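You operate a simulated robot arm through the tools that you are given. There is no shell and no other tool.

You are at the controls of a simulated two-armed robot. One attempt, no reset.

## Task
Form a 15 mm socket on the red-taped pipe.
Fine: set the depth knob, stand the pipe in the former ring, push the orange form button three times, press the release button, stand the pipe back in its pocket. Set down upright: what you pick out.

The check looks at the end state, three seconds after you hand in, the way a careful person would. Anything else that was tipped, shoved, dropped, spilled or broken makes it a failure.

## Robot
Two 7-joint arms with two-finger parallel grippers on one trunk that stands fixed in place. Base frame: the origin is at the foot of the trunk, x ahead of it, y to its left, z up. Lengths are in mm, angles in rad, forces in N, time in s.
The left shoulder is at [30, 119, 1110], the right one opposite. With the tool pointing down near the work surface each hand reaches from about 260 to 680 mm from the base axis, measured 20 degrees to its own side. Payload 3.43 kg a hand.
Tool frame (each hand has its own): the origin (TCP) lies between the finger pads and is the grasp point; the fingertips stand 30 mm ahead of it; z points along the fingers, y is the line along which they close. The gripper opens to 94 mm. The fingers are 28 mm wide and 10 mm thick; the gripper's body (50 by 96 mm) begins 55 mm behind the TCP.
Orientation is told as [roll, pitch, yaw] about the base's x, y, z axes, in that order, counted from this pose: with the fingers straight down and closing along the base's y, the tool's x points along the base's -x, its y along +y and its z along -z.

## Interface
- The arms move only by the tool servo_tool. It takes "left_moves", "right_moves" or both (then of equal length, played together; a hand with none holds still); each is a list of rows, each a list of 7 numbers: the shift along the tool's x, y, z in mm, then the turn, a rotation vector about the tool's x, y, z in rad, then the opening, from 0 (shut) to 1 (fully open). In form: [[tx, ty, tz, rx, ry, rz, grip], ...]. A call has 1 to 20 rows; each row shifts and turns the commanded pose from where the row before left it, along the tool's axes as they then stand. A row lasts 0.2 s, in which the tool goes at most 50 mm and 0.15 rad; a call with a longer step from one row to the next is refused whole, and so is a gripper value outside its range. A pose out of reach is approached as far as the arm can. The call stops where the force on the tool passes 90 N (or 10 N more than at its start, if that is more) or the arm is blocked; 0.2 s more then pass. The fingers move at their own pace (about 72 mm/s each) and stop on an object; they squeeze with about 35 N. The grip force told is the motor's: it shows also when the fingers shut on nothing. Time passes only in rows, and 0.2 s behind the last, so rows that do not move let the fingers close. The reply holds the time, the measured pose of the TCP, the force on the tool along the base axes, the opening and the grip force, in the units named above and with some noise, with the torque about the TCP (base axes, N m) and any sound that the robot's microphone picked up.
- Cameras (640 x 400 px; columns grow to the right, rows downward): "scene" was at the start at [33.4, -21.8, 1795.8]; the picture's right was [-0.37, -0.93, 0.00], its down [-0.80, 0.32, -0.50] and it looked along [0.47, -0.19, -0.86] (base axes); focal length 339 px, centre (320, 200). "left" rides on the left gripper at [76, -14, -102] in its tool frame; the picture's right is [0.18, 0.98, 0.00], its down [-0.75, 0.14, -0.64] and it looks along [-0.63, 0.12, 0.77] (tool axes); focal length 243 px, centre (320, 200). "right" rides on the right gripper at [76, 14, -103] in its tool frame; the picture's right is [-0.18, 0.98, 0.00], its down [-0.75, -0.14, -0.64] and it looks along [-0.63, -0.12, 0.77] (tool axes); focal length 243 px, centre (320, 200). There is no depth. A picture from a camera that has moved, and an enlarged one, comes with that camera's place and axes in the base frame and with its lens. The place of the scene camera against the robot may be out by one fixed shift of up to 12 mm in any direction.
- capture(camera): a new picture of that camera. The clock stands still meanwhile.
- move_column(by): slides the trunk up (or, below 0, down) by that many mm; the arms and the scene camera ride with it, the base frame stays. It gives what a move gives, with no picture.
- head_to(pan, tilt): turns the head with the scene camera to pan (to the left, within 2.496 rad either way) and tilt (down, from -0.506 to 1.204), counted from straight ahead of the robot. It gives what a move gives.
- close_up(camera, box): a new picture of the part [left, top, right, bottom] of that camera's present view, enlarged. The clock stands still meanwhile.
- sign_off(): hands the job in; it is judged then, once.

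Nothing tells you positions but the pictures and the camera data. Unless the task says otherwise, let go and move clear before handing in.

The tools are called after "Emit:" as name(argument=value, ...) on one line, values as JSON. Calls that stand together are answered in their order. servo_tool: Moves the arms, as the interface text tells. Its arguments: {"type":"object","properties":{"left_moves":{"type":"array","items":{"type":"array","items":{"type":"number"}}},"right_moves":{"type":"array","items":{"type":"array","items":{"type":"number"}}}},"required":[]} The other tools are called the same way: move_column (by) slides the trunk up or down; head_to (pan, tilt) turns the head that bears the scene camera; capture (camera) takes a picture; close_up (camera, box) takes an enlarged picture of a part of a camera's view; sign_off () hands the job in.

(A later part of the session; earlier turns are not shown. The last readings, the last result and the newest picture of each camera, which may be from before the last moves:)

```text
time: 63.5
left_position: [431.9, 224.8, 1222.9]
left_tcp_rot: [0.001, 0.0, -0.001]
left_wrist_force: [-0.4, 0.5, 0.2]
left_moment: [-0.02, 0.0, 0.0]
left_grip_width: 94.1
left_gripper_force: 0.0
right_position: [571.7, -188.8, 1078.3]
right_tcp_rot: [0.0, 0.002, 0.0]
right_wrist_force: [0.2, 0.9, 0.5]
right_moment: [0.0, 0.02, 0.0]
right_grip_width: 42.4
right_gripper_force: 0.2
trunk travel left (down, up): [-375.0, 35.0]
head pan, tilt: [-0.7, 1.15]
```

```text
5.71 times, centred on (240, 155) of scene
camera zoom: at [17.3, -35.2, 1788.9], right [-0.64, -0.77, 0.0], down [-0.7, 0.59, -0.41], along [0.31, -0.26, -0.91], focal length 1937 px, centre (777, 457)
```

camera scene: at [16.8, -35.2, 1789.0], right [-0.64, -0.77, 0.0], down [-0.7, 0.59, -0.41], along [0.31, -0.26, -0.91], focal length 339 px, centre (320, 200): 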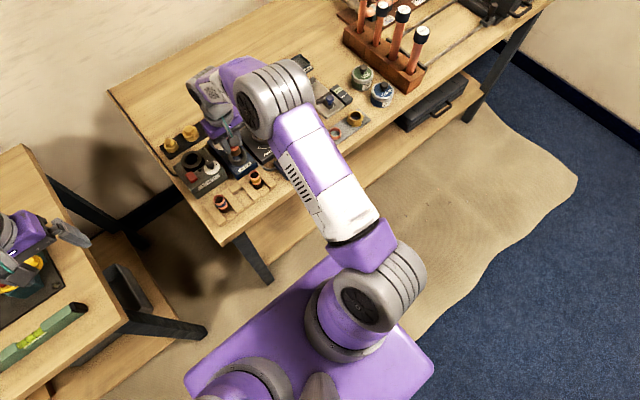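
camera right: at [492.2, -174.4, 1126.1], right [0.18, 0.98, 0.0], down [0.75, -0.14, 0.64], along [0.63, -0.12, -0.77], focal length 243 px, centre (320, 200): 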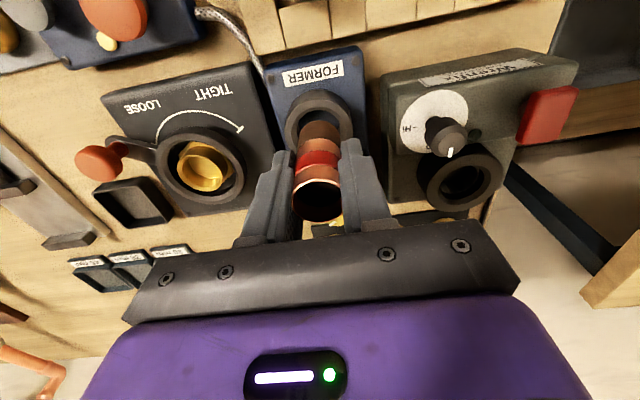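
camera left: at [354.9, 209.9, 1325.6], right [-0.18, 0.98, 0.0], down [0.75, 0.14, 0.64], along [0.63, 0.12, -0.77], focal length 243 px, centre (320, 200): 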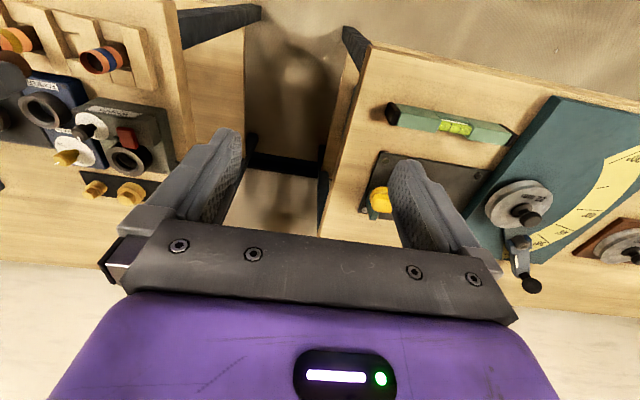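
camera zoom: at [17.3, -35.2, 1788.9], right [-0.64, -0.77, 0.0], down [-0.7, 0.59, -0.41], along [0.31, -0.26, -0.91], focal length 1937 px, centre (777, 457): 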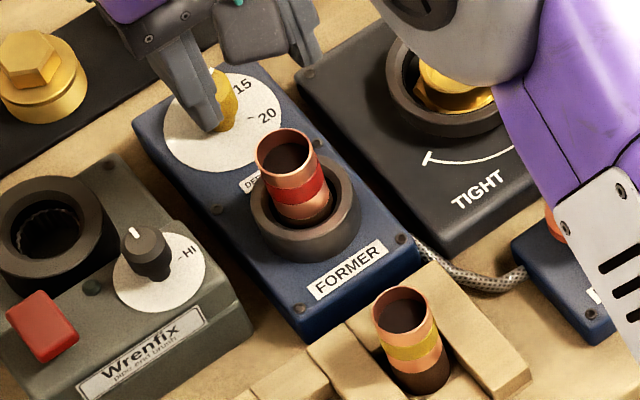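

The pipe stands upright in the ring and the dial still reads 15. Now I'll go to the control box with the gripper closed and line up over the orange FORM button.

Emit:
servo_tool(right_moves=[[16, -17, 0, 0, 0, 0, 0.2], [16, -18, 0, 0, 0, 0, 0], [16, -18, 0, 0, 0, 0, 0], [16, -18, 5, 0, 0, 0, 0], [16, -17, 15, 0, 0, 0, 0], [15, -17, 15, 0, 0, 0, 0], [0, 0, 10, 0, 0, 0, 0], [0, 0, 0, 0, 0, 0, 0]])

Emit:
capture(camera="right")

Emit:
close_up(camera="right", box=[240, 80, 400, 220])

Emit:
capture(camera="scene")

```text
time: 65.3
left_position: [430.3, 223.3, 1224.2]
left_tcp_rot: [0.001, -0.002, -0.001]
left_wrist_force: [-0.5, -0.6, -0.2]
left_moment: [0.01, -0.02, 0.03]
left_grip_width: 94.0
left_gripper_force: 0.0
right_position: [476.0, -295.1, 1033.3]
right_tcp_rot: [0.0, -0.002, -0.001]
right_wrist_force: [0.2, 0.8, 0.2]
right_moment: [-0.01, -0.01, -0.01]
right_grip_width: 0.0
right_gripper_force: 32.5
trunk travel left (down, up): [-375.0, 35.0]
head pan, tilt: [-0.7, 1.15]
```

```text
taken
camera right: at [399.5, -280.1, 1136.8], right [0.18, 0.98, 0.0], down [0.75, -0.14, 0.64], along [0.63, -0.12, -0.77], focal length 243 px, centre (320, 200)
```

right: 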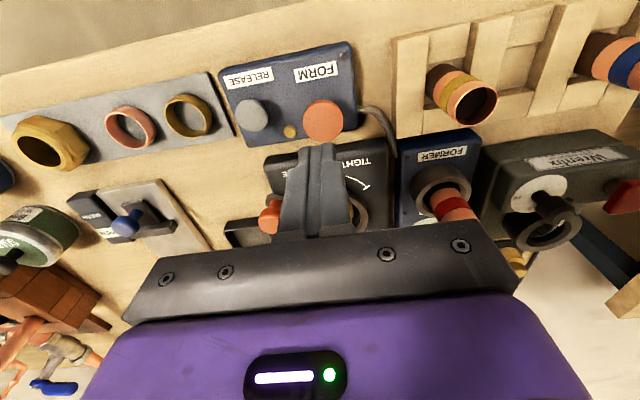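

```text
2.86 times, centred on (320, 150) of right
camera zoom: at [399.5, -280.1, 1136.8], right [0.18, 0.98, 0.0], down [0.75, -0.14, 0.64], along [0.63, -0.12, -0.77], focal length 693 px, centre (320, 343)
```

zoom: 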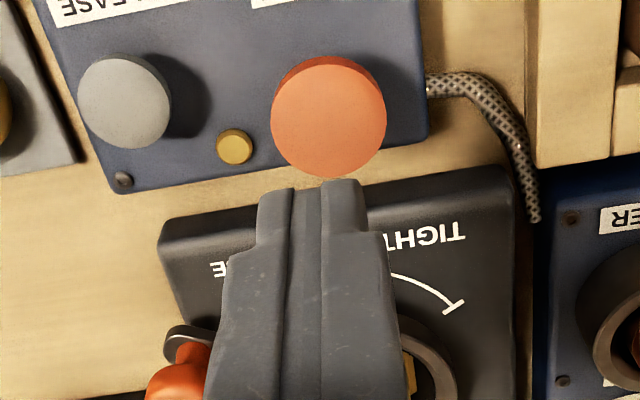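

```text
taken
camera scene: at [16.3, -35.2, 1789.0], right [-0.64, -0.77, 0.0], down [-0.7, 0.59, -0.41], along [0.31, -0.26, -0.91], focal length 339 px, centre (320, 200)
```

scene: 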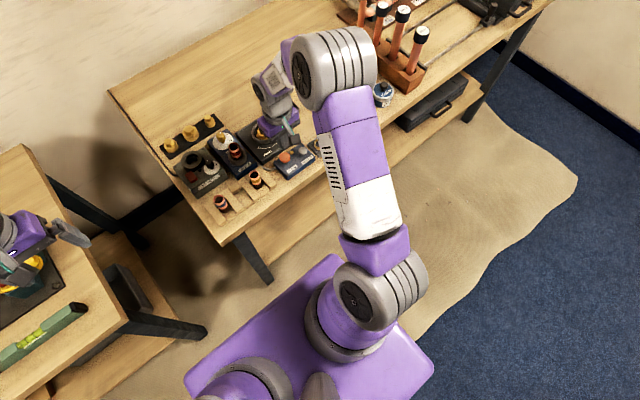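

The FORM button centre is at about (478, -292.6), 33 mm wide, and RELEASE is at about (462, -349). I'll align over FORM and approach slowly.

Emit:
servo_tool(right_moves=[[-2, 2.5, 15, 0, 0, 0, 0], [0, 0, 20, 0, 0, 0, 0], [0, 0, 15, 0, 0, 0, 0], [0, 0, 5, 0, 0, 0, 0], [0, 0, 0, 0, 0, 0, 0]])

Emit:
close_up(camera="right", box=[240, 80, 400, 220])

Emit:
close_up(camera="scene", box=[220, 100, 330, 190])

```text
time: 66.5
left_position: [431.3, 223.9, 1222.9]
left_tcp_rot: [-0.001, 0.0, 0.0]
left_wrist_force: [-1.0, -0.1, -0.6]
left_moment: [0.01, 0.03, 0.01]
left_grip_width: 94.0
left_gripper_force: 0.0
right_position: [480.3, -293.6, 978.9]
right_tcp_rot: [0.001, -0.001, -0.001]
right_wrist_force: [1.5, -0.2, 2.8]
right_moment: [0.0, -0.04, 0.01]
right_grip_width: 0.1
right_gripper_force: 33.0
trunk travel left (down, up): [-375.0, 35.0]
head pan, tilt: [-0.7, 1.15]
```

```text
2.86 times, centred on (320, 150) of right
camera zoom: at [403.6, -278.6, 1081.0], right [0.18, 0.98, 0.0], down [0.75, -0.14, 0.64], along [0.63, -0.12, -0.77], focal length 693 px, centre (320, 343)
```

zoom: 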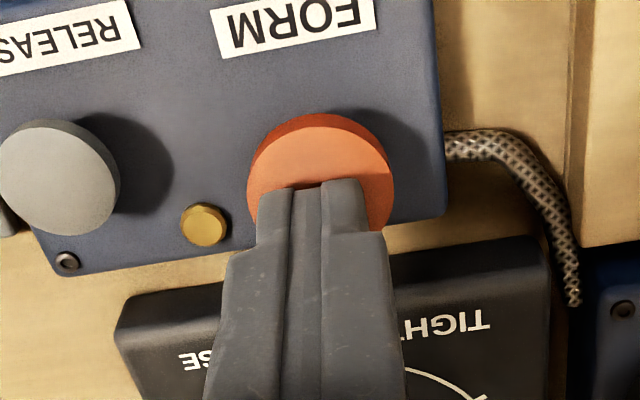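

```text
4.44 times, centred on (275, 145) of scene
camera zoom: at [16.8, -34.9, 1789.0], right [-0.64, -0.77, 0.0], down [-0.7, 0.59, -0.41], along [0.31, -0.26, -0.91], focal length 1507 px, centre (520, 444)
```

zoom: 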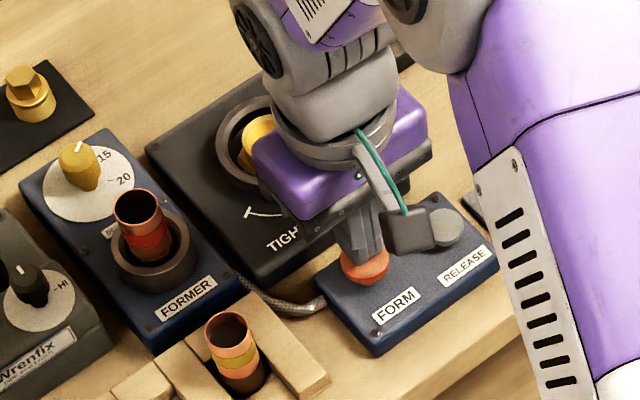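

The tip is just touching the button, a few mm forward of its centre. I'll lift slightly, shift 6 mm back, then press.

Emit:
servo_tool(right_moves=[[0, 0, -4, 0, 0, 0, 0], [6, 0.5, 0, 0, 0, 0, 0], [0, 0, 4, 0, 0, 0, 0], [0, 0, 0, 0, 0, 0, 0]])

Emit:
servo_tool(right_moves=[[0, 0, 2, 0, 0, 0, 0], [0, 0, 0, 0, 0, 0, 0]])

Emit:
servo_tool(right_moves=[[0, 0, 2, 0, 0, 0, 0], [0, 0, 0, 0, 0, 0, 0]])

```text
time: 67.5
left_position: [431.2, 224.1, 1223.4]
left_tcp_rot: [-0.001, 0.001, 0.002]
left_wrist_force: [0.6, 0.4, 0.3]
left_moment: [0.0, 0.0, 0.01]
left_grip_width: 93.9
left_gripper_force: 0.0
right_position: [472.9, -291.9, 978.0]
right_tcp_rot: [0.0, 0.003, 0.0]
right_wrist_force: [1.3, 0.2, 2.7]
right_moment: [0.01, -0.04, 0.02]
right_grip_width: 0.1
right_gripper_force: 32.7
trunk travel left (down, up): [-375.0, 35.0]
head pan, tilt: [-0.7, 1.15]
```

```text
time: 68.1
left_position: [430.9, 224.7, 1223.0]
left_tcp_rot: [0.0, 0.001, 0.001]
left_wrist_force: [0.6, 0.4, -0.5]
left_moment: [-0.02, -0.01, 0.01]
left_grip_width: 94.2
left_gripper_force: 0.1
right_position: [472.5, -293.7, 978.1]
right_tcp_rot: [0.0, 0.002, 0.001]
right_wrist_force: [0.6, 0.0, 3.0]
right_moment: [0.01, -0.01, 0.01]
right_grip_width: 0.0
right_gripper_force: 32.7
trunk travel left (down, up): [-375.0, 35.0]
head pan, tilt: [-0.7, 1.15]
```

```text
time: 68.7
left_position: [431.4, 223.8, 1223.1]
left_tcp_rot: [-0.001, 0.001, 0.0]
left_wrist_force: [-0.4, 0.4, 0.2]
left_moment: [0.0, 0.02, 0.0]
left_grip_width: 94.1
left_gripper_force: 0.2
right_position: [472.1, -293.6, 974.9]
right_tcp_rot: [0.0, -0.001, -0.001]
right_wrist_force: [0.9, -2.3, 4.7]
right_moment: [-0.06, -0.04, 0.01]
right_grip_width: 0.0
right_gripper_force: 33.5
trunk travel left (down, up): [-375.0, 35.0]
head pan, tilt: [-0.7, 1.15]
```

Emit:
servo_tool(right_moves=[[0, 0, 2, 0, 0, 0, 0], [0, 0, 0, 0, 0, 0, 0]])

Emit:
servo_tool(right_moves=[[0, 0, 2, 0, 0, 0, 0], [0, 0, 0, 0, 0, 0, 0]])

```text
time: 69.3
left_position: [430.8, 225.3, 1223.7]
left_tcp_rot: [0.0, 0.001, -0.001]
left_wrist_force: [0.2, 0.4, 0.1]
left_moment: [-0.01, 0.02, -0.01]
left_grip_width: 94.0
left_gripper_force: 0.1
right_position: [471.8, -291.8, 974.4]
right_tcp_rot: [0.0, 0.0, 0.001]
right_wrist_force: [0.1, -1.4, 5.3]
right_moment: [-0.03, -0.03, 0.02]
right_grip_width: 0.0
right_gripper_force: 32.8
trunk travel left (down, up): [-375.0, 35.0]
head pan, tilt: [-0.7, 1.15]
```

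```text
time: 69.9
left_position: [430.3, 224.6, 1222.9]
left_tcp_rot: [0.0, 0.0, -0.001]
left_wrist_force: [0.7, 0.2, 0.1]
left_moment: [-0.03, -0.03, -0.01]
left_grip_width: 93.6
left_gripper_force: 0.0
right_position: [472.7, -291.9, 970.0]
right_tcp_rot: [-0.001, 0.002, 0.0]
right_wrist_force: [-0.1, 1.1, 5.7]
right_moment: [0.04, -0.04, -0.06]
right_grip_width: 0.1
right_gripper_force: 33.1
trunk travel left (down, up): [-375.0, 35.0]
head pan, tilt: [-0.7, 1.15]
```

Emit:
servo_tool(right_moves=[[0, 0, 2, 0, 0, 0, 0], [0, 0, 0, 0, 0, 0, 0]])

Emit:
close_up(camera="right", box=[220, 80, 400, 220])

Emit:
close_up(camera="scene", box=[220, 100, 330, 190])

```text
time: 70.5
left_position: [430.1, 223.7, 1223.2]
left_tcp_rot: [0.001, 0.0, -0.001]
left_wrist_force: [0.2, 0.2, -0.7]
left_moment: [0.02, -0.03, 0.03]
left_grip_width: 94.0
left_gripper_force: 0.0
right_position: [473.3, -293.2, 969.0]
right_tcp_rot: [0.001, -0.001, 0.0]
right_wrist_force: [0.0, -2.1, 12.5]
right_moment: [-0.08, 0.0, 0.17]
right_grip_width: 0.0
right_gripper_force: 33.1
trunk travel left (down, up): [-375.0, 35.0]
head pan, tilt: [-0.7, 1.15]
```

```text
2.86 times, centred on (310, 150) of right
camera zoom: at [395.7, -277.9, 1072.4], right [0.18, 0.98, 0.0], down [0.75, -0.14, 0.64], along [0.63, -0.12, -0.77], focal length 693 px, centre (349, 343)
```

zoom: 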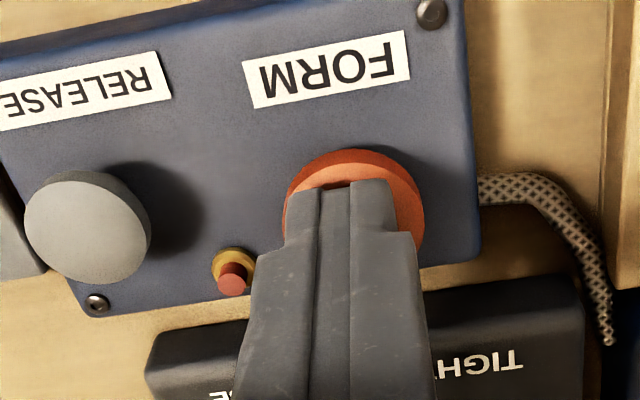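

```text
4.44 times, centred on (275, 145) of scene
camera zoom: at [15.7, -34.6, 1789.1], right [-0.64, -0.77, 0.0], down [-0.7, 0.59, -0.41], along [0.31, -0.26, -0.91], focal length 1507 px, centre (520, 444)
```

zoom: 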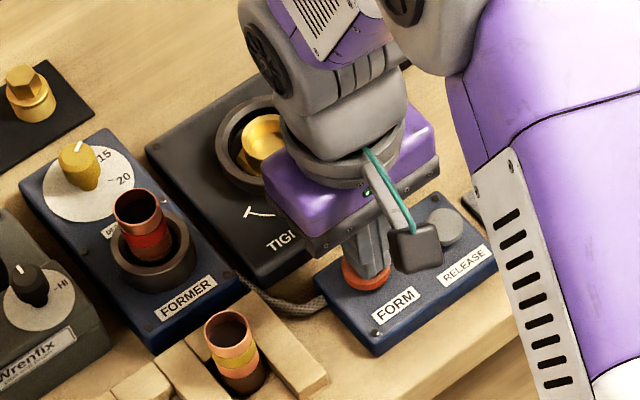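

The first press bottomed out and a red pin popped up in the small indicator, meaning the former has engaged. I'll lift fully off, check the button springs back, then press again.

Emit:
servo_tool(right_moves=[[0, 0, -7, 0, 0, 0, 0], [0, 0, -10, 0, 0, 0, 0], [0, 0, 0, 0, 0, 0, 0], [0, 0, 0, 0, 0, 0, 0]])

Emit:
close_up(camera="right", box=[220, 80, 400, 220])

Emit:
close_up(camera="scene", box=[210, 120, 260, 175])

```text
time: 71.5
left_position: [431.1, 223.9, 1223.8]
left_tcp_rot: [-0.001, 0.001, 0.0]
left_wrist_force: [-0.3, -0.2, 0.0]
left_moment: [-0.01, -0.01, -0.03]
left_grip_width: 93.9
left_gripper_force: 0.0
right_position: [472.0, -290.6, 986.1]
right_tcp_rot: [0.0, 0.001, -0.001]
right_wrist_force: [0.7, 0.7, 0.0]
right_moment: [0.02, -0.02, 0.03]
right_grip_width: 0.0
right_gripper_force: 32.4
trunk travel left (down, up): [-375.0, 35.0]
head pan, tilt: [-0.7, 1.15]
```

```text
2.86 times, centred on (310, 150) of right
camera zoom: at [396.3, -277.5, 1088.6], right [0.18, 0.98, 0.0], down [0.75, -0.14, 0.64], along [0.63, -0.12, -0.77], focal length 693 px, centre (349, 343)
```

zoom: 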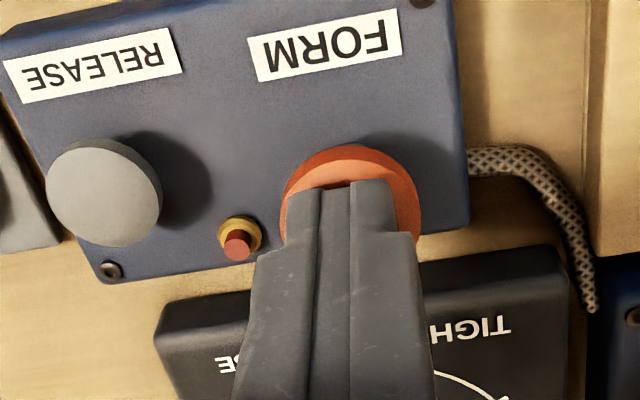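

```text
7.27 times, centred on (235, 148) of scene
camera zoom: at [16.7, -35.0, 1789.0], right [-0.64, -0.77, 0.0], down [-0.7, 0.59, -0.41], along [0.31, -0.26, -0.91], focal length 2466 px, centre (938, 582)
```

zoom: 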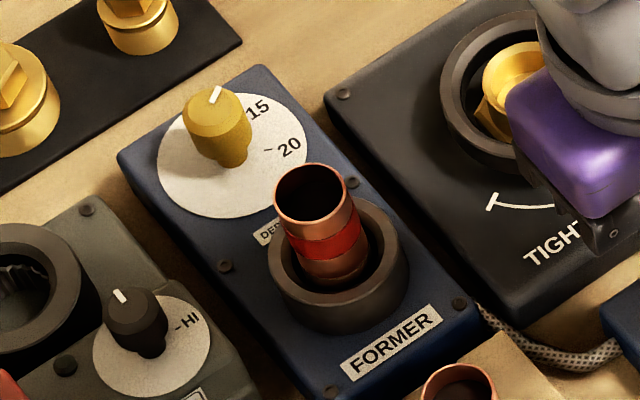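

Emit:
close_up(camera="scene", box=[216, 122, 240, 142])

```text
16.00 times, centred on (228, 132) of scene
camera zoom: at [16.7, -35.0, 1789.0], right [-0.64, -0.77, 0.0], down [-0.7, 0.59, -0.41], along [0.31, -0.26, -0.91], focal length 5424 px, centre (1792, 1288)
```

zoom: 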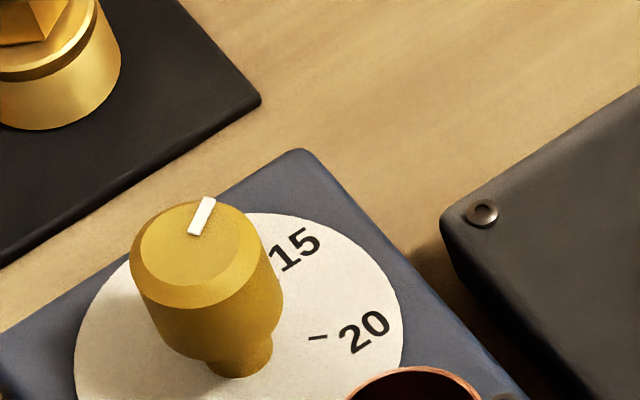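

The pointer is still on 15. Second press now, followed by a full lift.

Emit:
servo_tool(right_moves=[[0, 0, 8, 0, 0, 0, 0], [0, 0, 5, 0, 0, 0, 0], [0, 0, 4.5, 0, 0, 0, 0], [0, 0, 0, 0, 0, 0, 0], [0, 0, 0, 0, 0, 0, 0]])

Emit:
close_up(camera="right", box=[220, 80, 400, 220])

```text
time: 72.7
left_position: [430.9, 224.8, 1221.7]
left_tcp_rot: [0.0, -0.001, 0.0]
left_wrist_force: [0.1, 0.5, 0.3]
left_moment: [-0.05, 0.04, -0.02]
left_grip_width: 94.0
left_gripper_force: 0.1
right_position: [473.1, -291.1, 968.2]
right_tcp_rot: [0.0, -0.004, 0.0]
right_wrist_force: [3.6, -4.2, 17.8]
right_moment: [-0.15, -0.08, 0.04]
right_grip_width: 0.1
right_gripper_force: 33.0
trunk travel left (down, up): [-375.0, 35.0]
head pan, tilt: [-0.7, 1.15]
```

```text
2.86 times, centred on (310, 150) of right
camera zoom: at [395.7, -277.1, 1071.8], right [0.18, 0.98, 0.0], down [0.75, -0.14, 0.64], along [0.63, -0.12, -0.76], focal length 693 px, centre (349, 343)
```

zoom: 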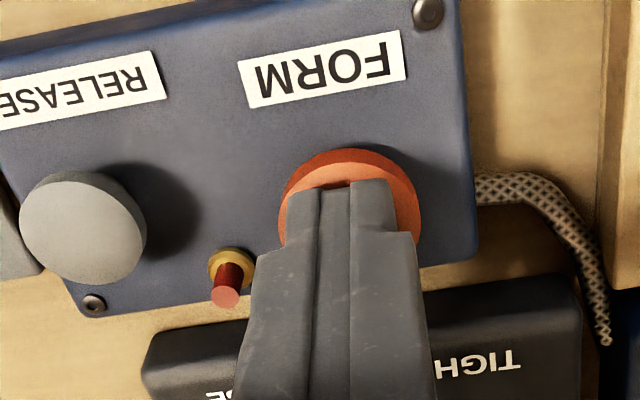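

The indicator pin rose further, so press two counted. Lifting, then the third press.

Emit:
servo_tool(right_moves=[[0, 0, -8, 0, 0, 0, 0], [0, 0, -9.5, 0, 0, 0, 0], [0, 0, 0, 0, 0, 0, 0], [0, 0, 0, 0, 0, 0, 0], [0, 0, 0, 0, 0, 0, 0]])

Emit:
servo_tool(right_moves=[[0, 0, 8, 0, 0, 0, 0], [0, 0, 5, 0, 0, 0, 0], [0, 0, 4.5, 0, 0, 0, 0], [0, 0, 0, 0, 0, 0, 0], [0, 0, 0, 0, 0, 0, 0]])

Emit:
close_up(camera="right", box=[220, 80, 400, 220])

```text
time: 73.9
left_position: [430.4, 224.1, 1222.8]
left_tcp_rot: [0.0, -0.001, -0.002]
left_wrist_force: [0.2, 0.1, 0.3]
left_moment: [0.0, 0.01, 0.01]
left_grip_width: 94.0
left_gripper_force: 0.1
right_position: [473.7, -292.8, 984.2]
right_tcp_rot: [-0.002, 0.002, 0.001]
right_wrist_force: [0.0, -0.6, -0.1]
right_moment: [-0.01, 0.01, -0.02]
right_grip_width: 0.0
right_gripper_force: 32.9
trunk travel left (down, up): [-375.0, 35.0]
head pan, tilt: [-0.7, 1.15]
```

```text
time: 75.1
left_position: [430.0, 224.0, 1223.0]
left_tcp_rot: [-0.001, -0.003, 0.001]
left_wrist_force: [-0.2, 0.4, 1.2]
left_moment: [-0.01, -0.01, 0.0]
left_grip_width: 94.0
left_gripper_force: 0.0
right_position: [473.4, -292.2, 968.9]
right_tcp_rot: [0.0, 0.0, -0.001]
right_wrist_force: [2.7, -3.6, 18.1]
right_moment: [-0.11, -0.02, 0.07]
right_grip_width: 0.0
right_gripper_force: 32.9
trunk travel left (down, up): [-375.0, 35.0]
head pan, tilt: [-0.7, 1.15]
```

```text
2.86 times, centred on (310, 150) of right
camera zoom: at [395.9, -277.4, 1071.8], right [0.18, 0.98, 0.0], down [0.75, -0.14, 0.64], along [0.63, -0.12, -0.77], focal length 693 px, centre (349, 343)
```

zoom: 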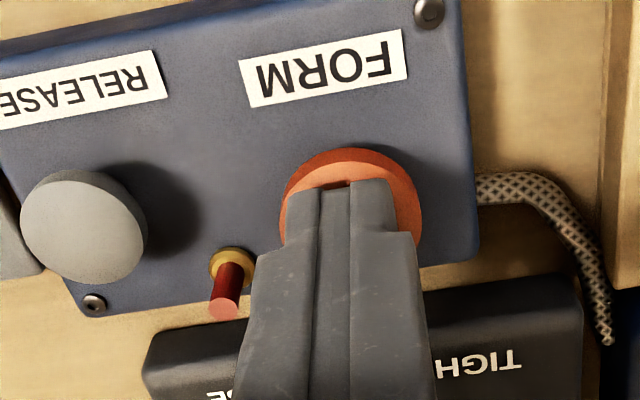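

The pin rose a third step, so three presses are done. Now I'll lift and move over the RELEASE button at about (458.5, -345).

Emit:
servo_tool(right_moves=[[0, 0, -10, 0, 0, 0, 0], [0, 0, -15, 0, 0, 0, 0], [0, 0, -10, 0, 0, 0, 0], [7.5, -26.5, 0, 0, 0, 0, 0], [7.5, -26.5, 0, 0, 0, 0, 0], [0, 0, 0, 0, 0, 0, 0]])

Emit:
close_up(camera="right", box=[220, 80, 420, 220])

Emit:
close_up(camera="scene", box=[200, 110, 330, 190])

```text
time: 76.5
left_position: [431.7, 224.0, 1222.9]
left_tcp_rot: [0.001, -0.001, 0.0]
left_wrist_force: [-0.4, 0.7, 0.2]
left_moment: [0.02, 0.02, 0.01]
left_grip_width: 94.2
left_gripper_force: 0.0
right_position: [458.5, -344.0, 1002.6]
right_tcp_rot: [-0.001, 0.002, 0.0]
right_wrist_force: [0.1, 0.0, -0.4]
right_moment: [0.01, 0.02, 0.02]
right_grip_width: 0.2
right_gripper_force: 33.1
trunk travel left (down, up): [-375.0, 35.0]
head pan, tilt: [-0.7, 1.15]
```

```text
2.86 times, centred on (320, 150) of right
camera zoom: at [381.5, -331.0, 1105.8], right [0.18, 0.98, 0.0], down [0.75, -0.14, 0.64], along [0.63, -0.12, -0.77], focal length 693 px, centre (320, 343)
```

zoom: 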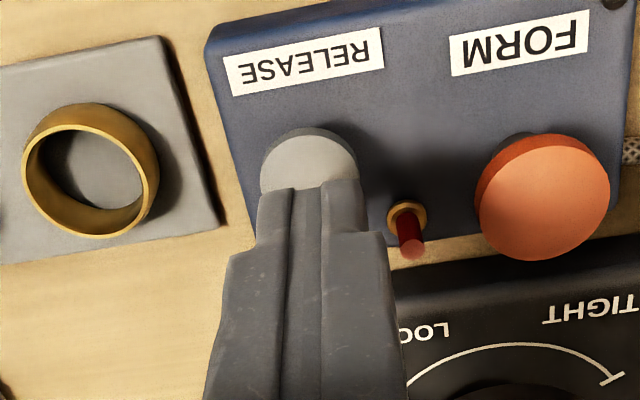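

```text
4.92 times, centred on (265, 150) of scene
camera zoom: at [17.0, -34.6, 1789.0], right [-0.64, -0.77, 0.0], down [-0.7, 0.59, -0.41], along [0.31, -0.26, -0.91], focal length 1669 px, centre (591, 446)
```

zoom: 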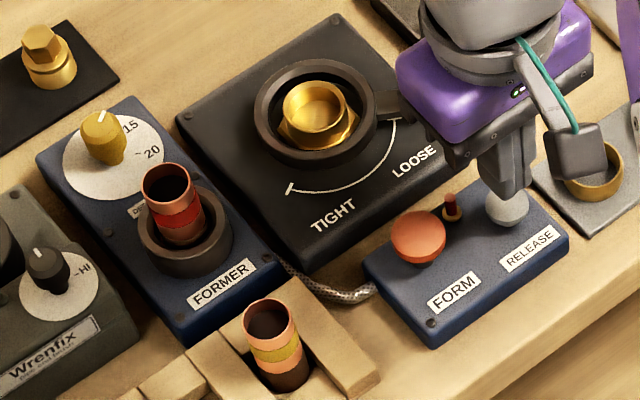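

The RELEASE button centre is about 4 mm further right. I'll correct that and press in small steps.

Emit:
servo_tool(right_moves=[[0, -4, 10, 0, 0, 0, 0], [0, 0, 10, 0, 0, 0, 0], [0, 0, 4, 0, 0, 0, 0], [0, 0, 3, 0, 0, 0, 0], [0, 0, 0, 0, 0, 0, 0]])

Emit:
servo_tool(right_moves=[[0, 0, 3, 0, 0, 0, 0], [0, 0, 0, 0, 0, 0, 0]])

Emit:
close_up(camera="right", box=[220, 80, 420, 220])

```text
time: 77.7
left_position: [431.4, 222.9, 1224.1]
left_tcp_rot: [0.001, 0.0, 0.0]
left_wrist_force: [0.7, 0.5, 0.5]
left_moment: [0.0, -0.02, 0.02]
left_grip_width: 94.1
left_gripper_force: 0.1
right_position: [457.5, -349.6, 976.6]
right_tcp_rot: [0.0, 0.003, 0.0]
right_wrist_force: [-0.5, -0.3, -0.1]
right_moment: [-0.01, -0.01, -0.04]
right_grip_width: 0.1
right_gripper_force: 33.6
trunk travel left (down, up): [-375.0, 35.0]
head pan, tilt: [-0.7, 1.15]
```

```text
time: 78.3
left_position: [430.6, 223.0, 1224.0]
left_tcp_rot: [0.0, 0.001, 0.001]
left_wrist_force: [0.5, 0.1, -0.7]
left_moment: [-0.02, 0.0, -0.01]
left_grip_width: 94.1
left_gripper_force: 0.1
right_position: [456.9, -349.7, 970.6]
right_tcp_rot: [0.0, 0.0, 0.0]
right_wrist_force: [0.3, -0.2, 0.7]
right_moment: [-0.03, -0.02, 0.03]
right_grip_width: 0.0
right_gripper_force: 32.6
trunk travel left (down, up): [-375.0, 35.0]
head pan, tilt: [-0.7, 1.15]
```

```text
2.86 times, centred on (320, 150) of right
camera zoom: at [380.7, -336.0, 1075.5], right [0.18, 0.98, 0.0], down [0.75, -0.14, 0.64], along [0.63, -0.12, -0.77], focal length 693 px, centre (320, 343)
```

zoom: 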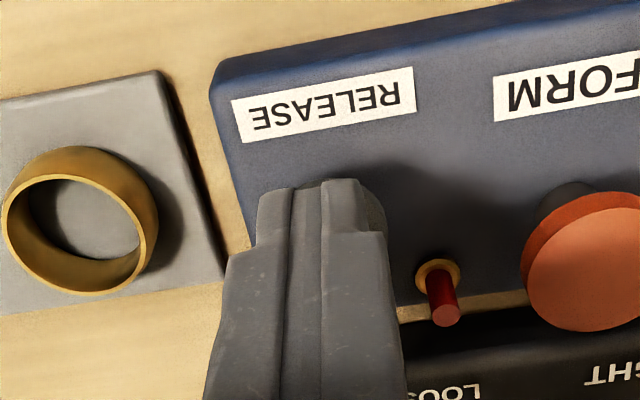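

Emit:
servo_tool(right_moves=[[0, 1.5, 3, 0, 0, 0, 0], [0, 0, 0, 0, 0, 0, 0]])

Emit:
servo_tool(right_moves=[[0, 0, 3, 0, 0, 0, 0], [0, 0, 0, 0, 0, 0, 0]])

Emit:
close_up(camera="right", box=[220, 80, 420, 220])

```text
time: 78.9
left_position: [430.8, 223.6, 1223.7]
left_tcp_rot: [0.0, 0.0, 0.0]
left_wrist_force: [0.2, -0.9, 1.0]
left_moment: [0.02, 0.0, -0.01]
left_grip_width: 93.9
left_gripper_force: 0.2
right_position: [456.5, -349.0, 969.4]
right_tcp_rot: [0.0, 0.0, -0.001]
right_wrist_force: [0.5, -2.0, 3.6]
right_moment: [-0.07, 0.0, -0.02]
right_grip_width: 0.1
right_gripper_force: 32.9
trunk travel left (down, up): [-375.0, 35.0]
head pan, tilt: [-0.7, 1.15]
heard: click
```

```text
time: 79.5
left_position: [431.2, 223.2, 1224.4]
left_tcp_rot: [0.0, -0.001, -0.003]
left_wrist_force: [0.2, -0.8, -0.3]
left_moment: [-0.01, 0.0, 0.02]
left_grip_width: 93.6
left_gripper_force: 0.0
right_position: [456.3, -346.4, 967.3]
right_tcp_rot: [0.001, 0.0, 0.0]
right_wrist_force: [1.0, -3.1, 5.8]
right_moment: [-0.11, -0.03, 0.02]
right_grip_width: 0.0
right_gripper_force: 32.7
trunk travel left (down, up): [-375.0, 35.0]
head pan, tilt: [-0.7, 1.15]
```

```text
2.86 times, centred on (320, 150) of right
camera zoom: at [380.5, -333.5, 1069.9], right [0.18, 0.98, 0.0], down [0.75, -0.14, 0.64], along [0.63, -0.12, -0.77], focal length 693 px, centre (320, 343)
```

zoom: 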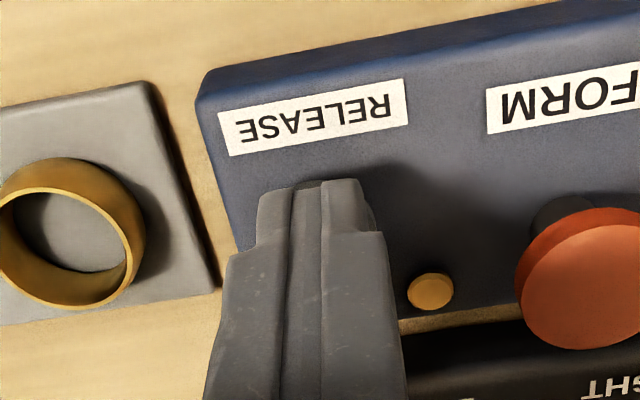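

A click was heard and the indicator pin dropped, so the pipe is released. Lifting and returning above the former.

Emit:
servo_tool(right_moves=[[0, 0, -10, 0, 0, 0, 0], [0, 0, -30, 0, 0, 0, 0], [0, 0, -40, 0, 0, 0, 0], [0, 0, -40, 0, 0, 0, 0.2], [-20, 31, 0, 0, 0, 0, 0.5], [-20, 31, 0, 0, 0, 0, 0.5], [-20, 31, 0, 0, 0, 0, 0.5], [-20, 31, 0, 0, 0, 0, 0.5], [-20, 31, 0, 0, 0, 0, 0.5], [0, 0, 0, 0, 0, 0, 0.5]])

Emit:
capture(camera="right")

Emit:
close_up(camera="right", box=[220, 60, 420, 200])

Emit:
close_up(camera="scene", box=[200, 110, 330, 190])

```text
time: 81.7
left_position: [431.8, 223.8, 1222.8]
left_tcp_rot: [0.0, -0.001, 0.0]
left_wrist_force: [0.4, -1.3, -0.3]
left_moment: [-0.01, 0.0, 0.0]
left_grip_width: 93.8
left_gripper_force: 0.1
right_position: [558.3, -193.4, 1084.5]
right_tcp_rot: [-0.001, 0.001, 0.0]
right_wrist_force: [0.3, -1.1, -0.4]
right_moment: [0.05, 0.01, -0.01]
right_grip_width: 47.0
right_gripper_force: 0.1
trunk travel left (down, up): [-375.0, 35.0]
head pan, tilt: [-0.7, 1.15]
```

```text
taken
camera right: at [482.0, -179.6, 1187.5], right [0.18, 0.98, 0.0], down [0.75, -0.14, 0.64], along [0.63, -0.12, -0.77], focal length 243 px, centre (320, 200)
```

right: 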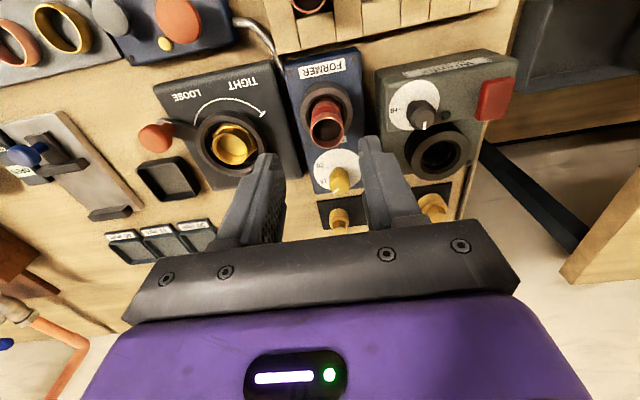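

```text
2.86 times, centred on (320, 130) of right
camera zoom: at [482.0, -179.6, 1187.5], right [0.18, 0.98, 0.0], down [0.75, -0.14, 0.64], along [0.63, -0.12, -0.77], focal length 693 px, centre (320, 400)
```

zoom: 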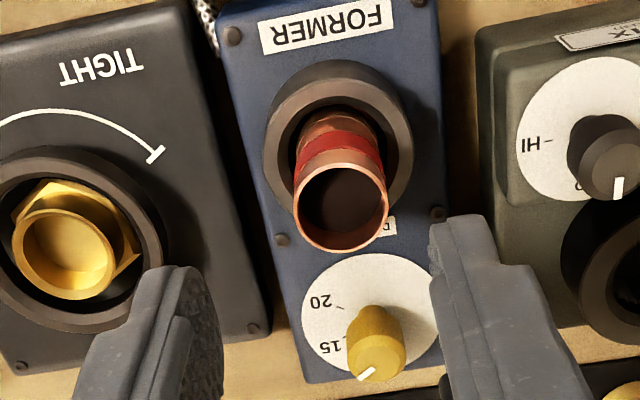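

```text
4.92 times, centred on (265, 150) of scene
camera zoom: at [16.4, -35.8, 1789.0], right [-0.64, -0.77, 0.0], down [-0.7, 0.59, -0.41], along [0.31, -0.26, -0.91], focal length 1669 px, centre (591, 446)
```

zoom: 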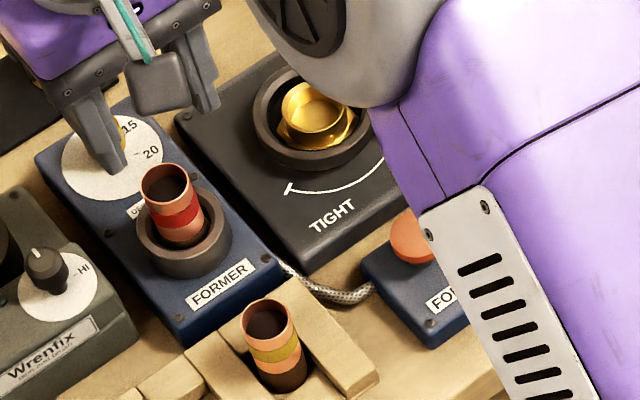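

The pipe still stands upright in the ring with its rim at about (572, -190.5, 986). I'll line up over it.

Emit:
servo_tool(right_moves=[[-13.5, 3, 10, 0, 0, 0, 0.48], [0, 0, 20, 0, 0, 0, 0.48], [0, 0, 20, 0, 0, 0, 0.48], [0, 0, 0, 0, 0, 0, 0.48]])

Emit:
close_up(camera="right", box=[220, 80, 420, 220])

Emit:
close_up(camera="scene", box=[190, 110, 290, 180])

```text
time: 82.7
left_position: [430.9, 223.0, 1222.8]
left_tcp_rot: [0.001, 0.0, 0.0]
left_wrist_force: [-0.5, 0.4, -0.2]
left_moment: [-0.03, -0.01, 0.01]
left_grip_width: 94.0
left_gripper_force: 0.0
right_position: [573.2, -192.1, 1035.8]
right_tcp_rot: [0.0, 0.001, 0.0]
right_wrist_force: [-0.1, -0.1, -0.2]
right_moment: [-0.03, 0.02, -0.02]
right_grip_width: 44.9
right_gripper_force: 0.0
trunk travel left (down, up): [-375.0, 35.0]
head pan, tilt: [-0.7, 1.15]
```

```text
2.86 times, centred on (320, 150) of right
camera zoom: at [496.0, -176.6, 1138.8], right [0.18, 0.98, 0.0], down [0.75, -0.14, 0.64], along [0.63, -0.12, -0.77], focal length 693 px, centre (320, 343)
```

zoom: 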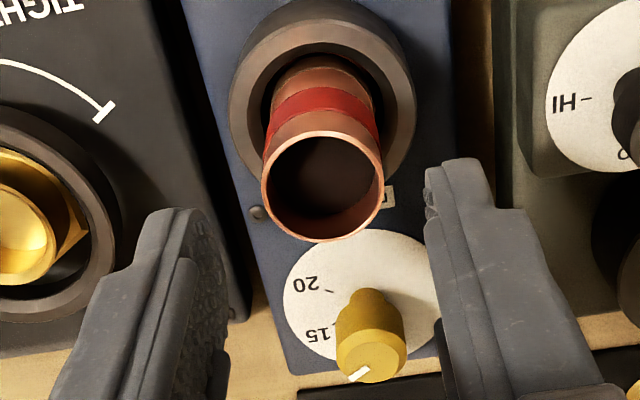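

```text
5.71 times, centred on (240, 145) of scene
camera zoom: at [16.5, -35.2, 1789.0], right [-0.64, -0.77, 0.0], down [-0.7, 0.59, -0.41], along [0.31, -0.26, -0.91], focal length 1937 px, centre (777, 514)
```

zoom: 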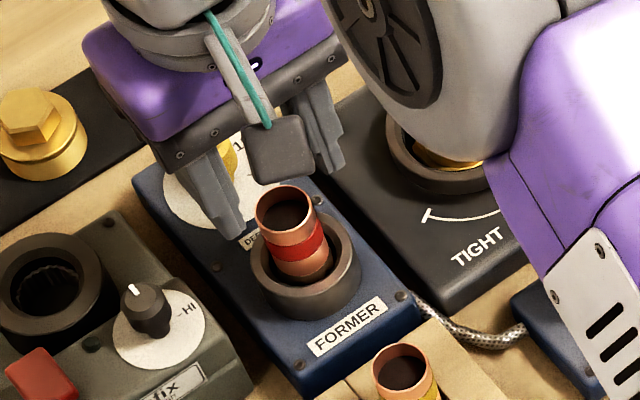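

Aligned within 1 mm. I'll descend to z≈987, keeping the fingertips just above the ring, and grip.

Emit:
servo_tool(right_moves=[[0, 1, 15, 0, 0, 0, 0.48], [0, 0, 15, 0, 0, 0, 0.48], [0, 0, 11, 0, 0, 0, 0.48], [0, 0, 6, 0, 0, 0, 0.48], [0, 0, 0, 0, 0, 0, 0.48]])

Emit:
close_up(camera="right", box=[220, 100, 420, 240])

```text
time: 83.9
left_position: [430.6, 223.0, 1223.9]
left_tcp_rot: [0.0, 0.001, 0.001]
left_wrist_force: [0.6, -1.0, 0.3]
left_moment: [0.02, 0.01, 0.02]
left_grip_width: 94.0
left_gripper_force: 0.1
right_position: [570.1, -188.8, 988.3]
right_tcp_rot: [-0.001, 0.002, -0.001]
right_wrist_force: [-0.1, -0.1, 1.0]
right_moment: [0.04, 0.04, -0.02]
right_grip_width: 45.4
right_gripper_force: 0.1
trunk travel left (down, up): [-375.0, 35.0]
head pan, tilt: [-0.7, 1.15]
```

```text
2.86 times, centred on (320, 170) of right
camera zoom: at [494.8, -174.9, 1092.3], right [0.18, 0.98, 0.0], down [0.75, -0.14, 0.64], along [0.63, -0.12, -0.77], focal length 693 px, centre (320, 286)
```

zoom: 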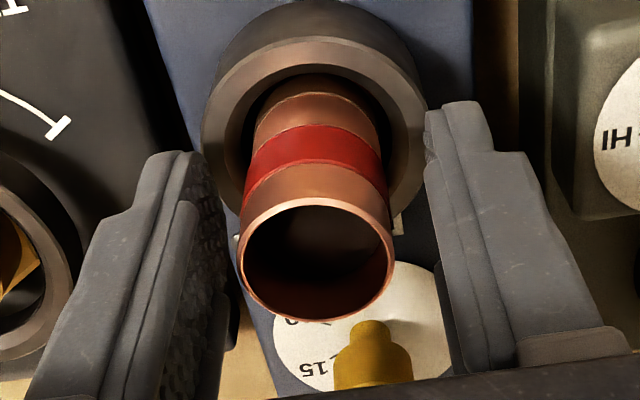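

Emit:
servo_tool(right_moves=[[0, -1, 1, 0, 0, 0, 0.42], [0, 0, 0, 0, 0, 0, 0.35], [0, 0, 0, 0, 0, 0, 0.3], [0, 0, 0, 0, 0, 0, 0.2], [0, 0, 0, 0, 0, 0, 0.2], [0, 0, 0, 0, 0, 0, 0.2]])

Emit:
close_up(camera="right", box=[220, 100, 420, 240])

```text
time: 85.3
left_position: [431.0, 223.9, 1223.5]
left_tcp_rot: [0.001, 0.001, 0.001]
left_wrist_force: [0.5, -0.2, 0.4]
left_moment: [0.03, 0.0, 0.0]
left_grip_width: 94.0
left_gripper_force: 0.0
right_position: [570.9, -190.2, 987.7]
right_tcp_rot: [-0.001, 0.002, -0.001]
right_wrist_force: [-0.5, 0.6, 0.4]
right_moment: [-0.02, -0.01, -0.02]
right_grip_width: 26.6
right_gripper_force: 34.9
trunk travel left (down, up): [-375.0, 35.0]
head pan, tilt: [-0.7, 1.15]
```

```text
2.86 times, centred on (320, 170) of right
camera zoom: at [494.7, -176.0, 1091.3], right [0.18, 0.98, 0.0], down [0.75, -0.14, 0.64], along [0.63, -0.12, -0.77], focal length 693 px, centre (320, 286)
```

zoom: 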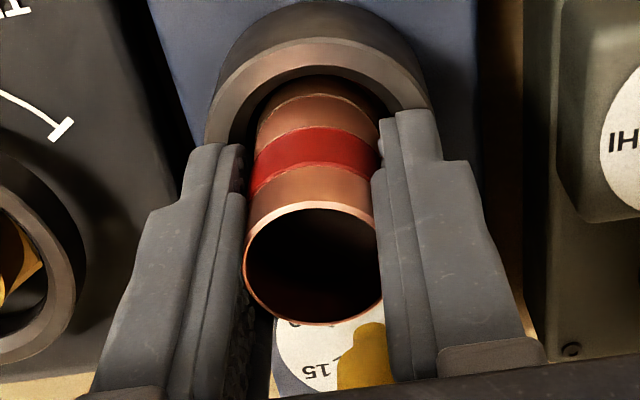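

Gripped at 26.6 mm again. Lifting straight up out of the ring.

Emit:
servo_tool(right_moves=[[0, 0, -4, 0, 0, 0, 0.2], [0, 0, -8, 0, 0, 0, 0.2], [0, 0, -12, 0, 0, 0, 0.2], [0, 0, -20, 0, 0, 0, 0.2], [0, 0, -20, 0, 0, 0, 0.2], [0, 0, -20, 0, 0, 0, 0.2], [0, 0, 0, 0, 0, 0, 0.2]])

Emit:
close_up(camera="right", box=[220, 80, 420, 240])

Emit:
close_up(camera="scene", box=[190, 100, 290, 180])

```text
time: 86.9
left_position: [432.0, 223.9, 1223.1]
left_tcp_rot: [0.0, -0.001, 0.0]
left_wrist_force: [-0.2, -0.5, -1.2]
left_moment: [0.03, 0.02, 0.02]
left_grip_width: 93.9
left_gripper_force: 0.1
right_position: [571.0, -190.5, 1072.4]
right_tcp_rot: [0.001, 0.002, 0.0]
right_wrist_force: [-1.0, -0.3, 1.3]
right_moment: [-0.01, -0.06, -0.03]
right_grip_width: 18.6
right_gripper_force: 0.1
trunk travel left (down, up): [-375.0, 35.0]
head pan, tilt: [-0.7, 1.15]
```

```text
2.50 times, centred on (320, 160) of right
camera zoom: at [494.9, -176.6, 1175.6], right [0.18, 0.98, 0.0], down [0.75, -0.14, 0.64], along [0.63, -0.12, -0.77], focal length 606 px, centre (320, 300)
```

zoom: 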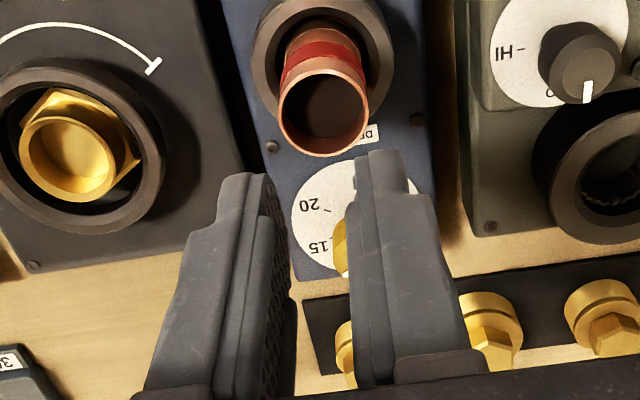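

```text
5.00 times, centred on (240, 140) of scene
camera zoom: at [17.2, -35.2, 1789.0], right [-0.64, -0.77, 0.0], down [-0.7, 0.59, -0.41], along [0.31, -0.26, -0.91], focal length 1695 px, centre (720, 500)
```

zoom: 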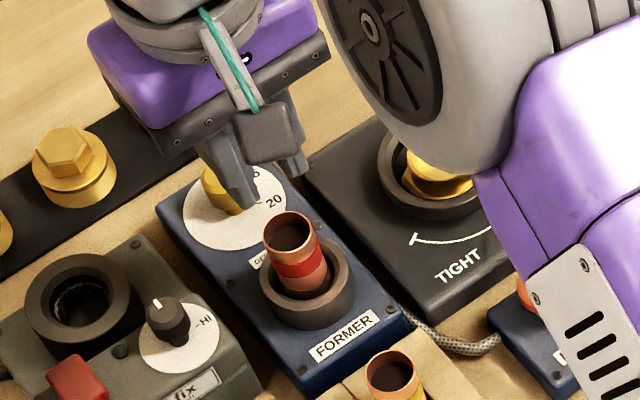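

The pipe slipped from the grip and stayed in the ring, so something still holds it. I'll check the indicator and buttons, moving the hand aside first.

Emit:
servo_tool(right_moves=[[10, -20, -20, 0, 0, 0, 0.45], [20, -30, 0, 0, 0, 0, 0.45], [20, -30, 0, 0, 0, 0, 0.45], [20, -20, 0, 0, 0, 0, 0.45], [20, -10, 0, 0, 0, 0, 0.45], [0, 0, 0, 0, 0, 0, 0.45]])

Emit:
capture(camera="right")

Emit:
close_up(camera="right", box=[220, 50, 420, 190])

Emit:
close_up(camera="scene", box=[200, 110, 330, 190])

```text
time: 88.3
left_position: [431.4, 223.1, 1222.9]
left_tcp_rot: [0.001, 0.001, -0.001]
left_wrist_force: [0.6, -0.3, 0.1]
left_moment: [-0.01, 0.01, 0.02]
left_grip_width: 94.1
left_gripper_force: 0.1
right_position: [481.5, -298.6, 1091.9]
right_tcp_rot: [0.003, 0.001, 0.0]
right_wrist_force: [-0.1, 0.2, 0.0]
right_moment: [0.04, 0.02, 0.02]
right_grip_width: 42.3
right_gripper_force: 0.1
trunk travel left (down, up): [-375.0, 35.0]
head pan, tilt: [-0.7, 1.15]
```

```text
taken
camera right: at [404.9, -284.5, 1195.0], right [0.18, 0.98, 0.0], down [0.75, -0.14, 0.64], along [0.63, -0.12, -0.77], focal length 243 px, centre (320, 200)
```

right: 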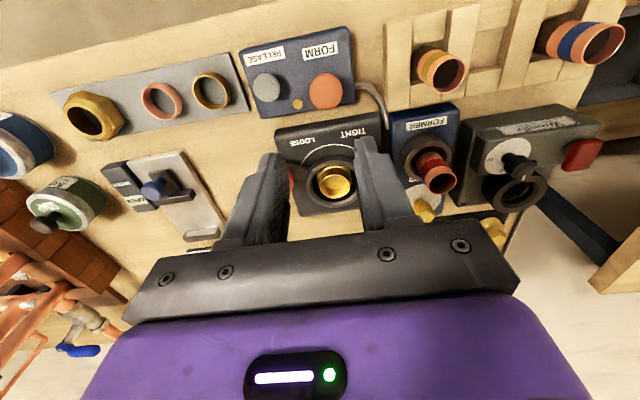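

```text
2.86 times, centred on (320, 120) of right
camera zoom: at [404.9, -284.5, 1195.0], right [0.18, 0.98, 0.0], down [0.75, -0.14, 0.64], along [0.63, -0.12, -0.77], focal length 693 px, centre (320, 429)
```

zoom: 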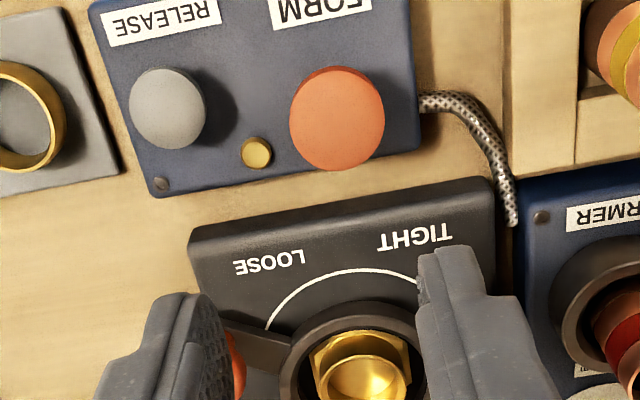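

```text
4.92 times, centred on (265, 150) of scene
camera zoom: at [17.4, -35.0, 1789.0], right [-0.64, -0.77, 0.0], down [-0.7, 0.59, -0.41], along [0.31, -0.26, -0.91], focal length 1669 px, centre (591, 446)
```

zoom: 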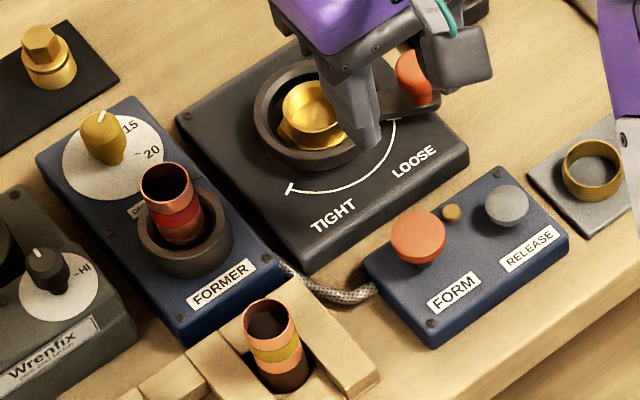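

The pin is down and both buttons are out, so it should be released; the pads may simply have slipped. I'll go back and regrip as low as the ring allows, then watch the force while lifting 2 mm at a time.

Emit:
servo_tool(right_moves=[[-20, 10, 0, 0, 0, 0, 0.48], [-20, 20, 0, 0, 0, 0, 0.48], [-20, 30, 0, 0, 0, 0, 0.48], [-20, 30, 0, 0, 0, 0, 0.48], [-11, 18, 20, 0, 0, 0, 0.48], [0, 0, 20, 0, 0, 0, 0.48], [0, 0, 15, 0, 0, 0, 0.48], [0, 0, 0, 0, 0, 0, 0.48]])

Emit:
close_up(camera="right", box=[220, 80, 420, 220])

```text
time: 90.1
left_position: [431.0, 223.0, 1223.2]
left_tcp_rot: [0.0, -0.001, -0.001]
left_wrist_force: [0.4, 0.1, 0.8]
left_moment: [-0.05, -0.01, -0.02]
left_grip_width: 94.1
left_gripper_force: 0.1
right_position: [569.7, -192.7, 1037.6]
right_tcp_rot: [0.0, -0.001, 0.0]
right_wrist_force: [0.2, -1.1, 0.3]
right_moment: [0.0, -0.01, -0.02]
right_grip_width: 45.2
right_gripper_force: 0.0
trunk travel left (down, up): [-375.0, 35.0]
head pan, tilt: [-0.7, 1.15]
```

```text
2.86 times, centred on (320, 150) of right
camera zoom: at [494.3, -178.4, 1141.2], right [0.18, 0.98, 0.0], down [0.75, -0.14, 0.64], along [0.63, -0.12, -0.77], focal length 693 px, centre (320, 343)
```

zoom: 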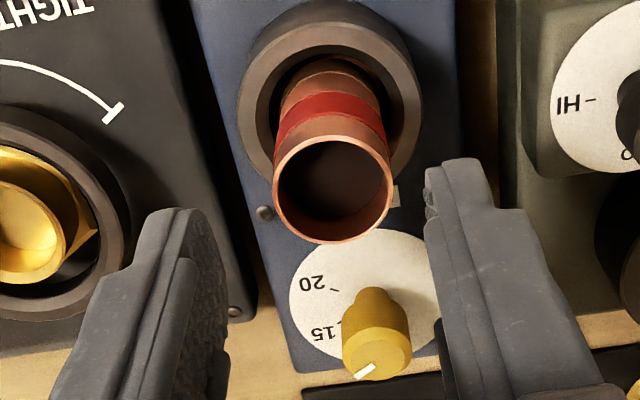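

Emit:
servo_tool(right_moves=[[-3.5, 2, 15, 0, 0, 0, 0.48], [0, 0, 15, 0, 0, 0, 0.48], [0, 0, 11, 0, 0, 0, 0.48], [0, 0, 8, 0, 0, 0, 0.48], [0, 0, 3, 0, 0, 0, 0.48], [0, 0, 0, 0, 0, 0, 0.4], [0, 0, 0, 0, 0, 0, 0.3], [0, 0, 0, 0, 0, 0, 0.1], [0, 0, 0, 0, 0, 0, 0], [0, 0, 0, 0, 0, 0, 0], [0, 0, 0, 0, 0, 0, 0]])

Emit:
close_up(camera="right", box=[220, 100, 420, 240])

Emit:
close_up(camera="scene", box=[205, 120, 265, 175])

```text
time: 92.5
left_position: [431.8, 224.0, 1223.5]
left_tcp_rot: [-0.001, -0.002, -0.002]
left_wrist_force: [0.0, -0.2, 0.6]
left_moment: [0.03, -0.02, 0.01]
left_grip_width: 93.7
left_gripper_force: 0.2
right_position: [575.8, -189.8, 985.2]
right_tcp_rot: [-0.001, 0.003, 0.001]
right_wrist_force: [0.2, -0.3, 0.0]
right_moment: [0.0, -0.02, -0.01]
right_grip_width: 26.7
right_gripper_force: 35.1
trunk travel left (down, up): [-375.0, 35.0]
head pan, tilt: [-0.7, 1.15]
```

```text
2.86 times, centred on (320, 170) of right
camera zoom: at [498.6, -175.1, 1088.5], right [0.18, 0.98, 0.0], down [0.75, -0.14, 0.64], along [0.63, -0.12, -0.77], focal length 693 px, centre (320, 286)
```

zoom: 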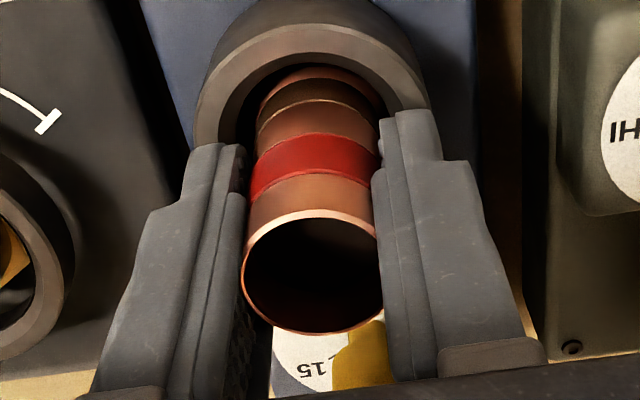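

```text
7.27 times, centred on (235, 148) of scene
camera zoom: at [16.9, -35.1, 1789.0], right [-0.64, -0.77, 0.0], down [-0.7, 0.59, -0.41], along [0.31, -0.26, -0.91], focal length 2466 px, centre (938, 582)
```

zoom: 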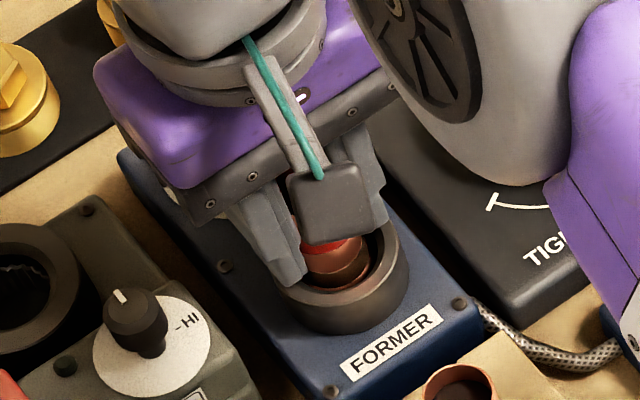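

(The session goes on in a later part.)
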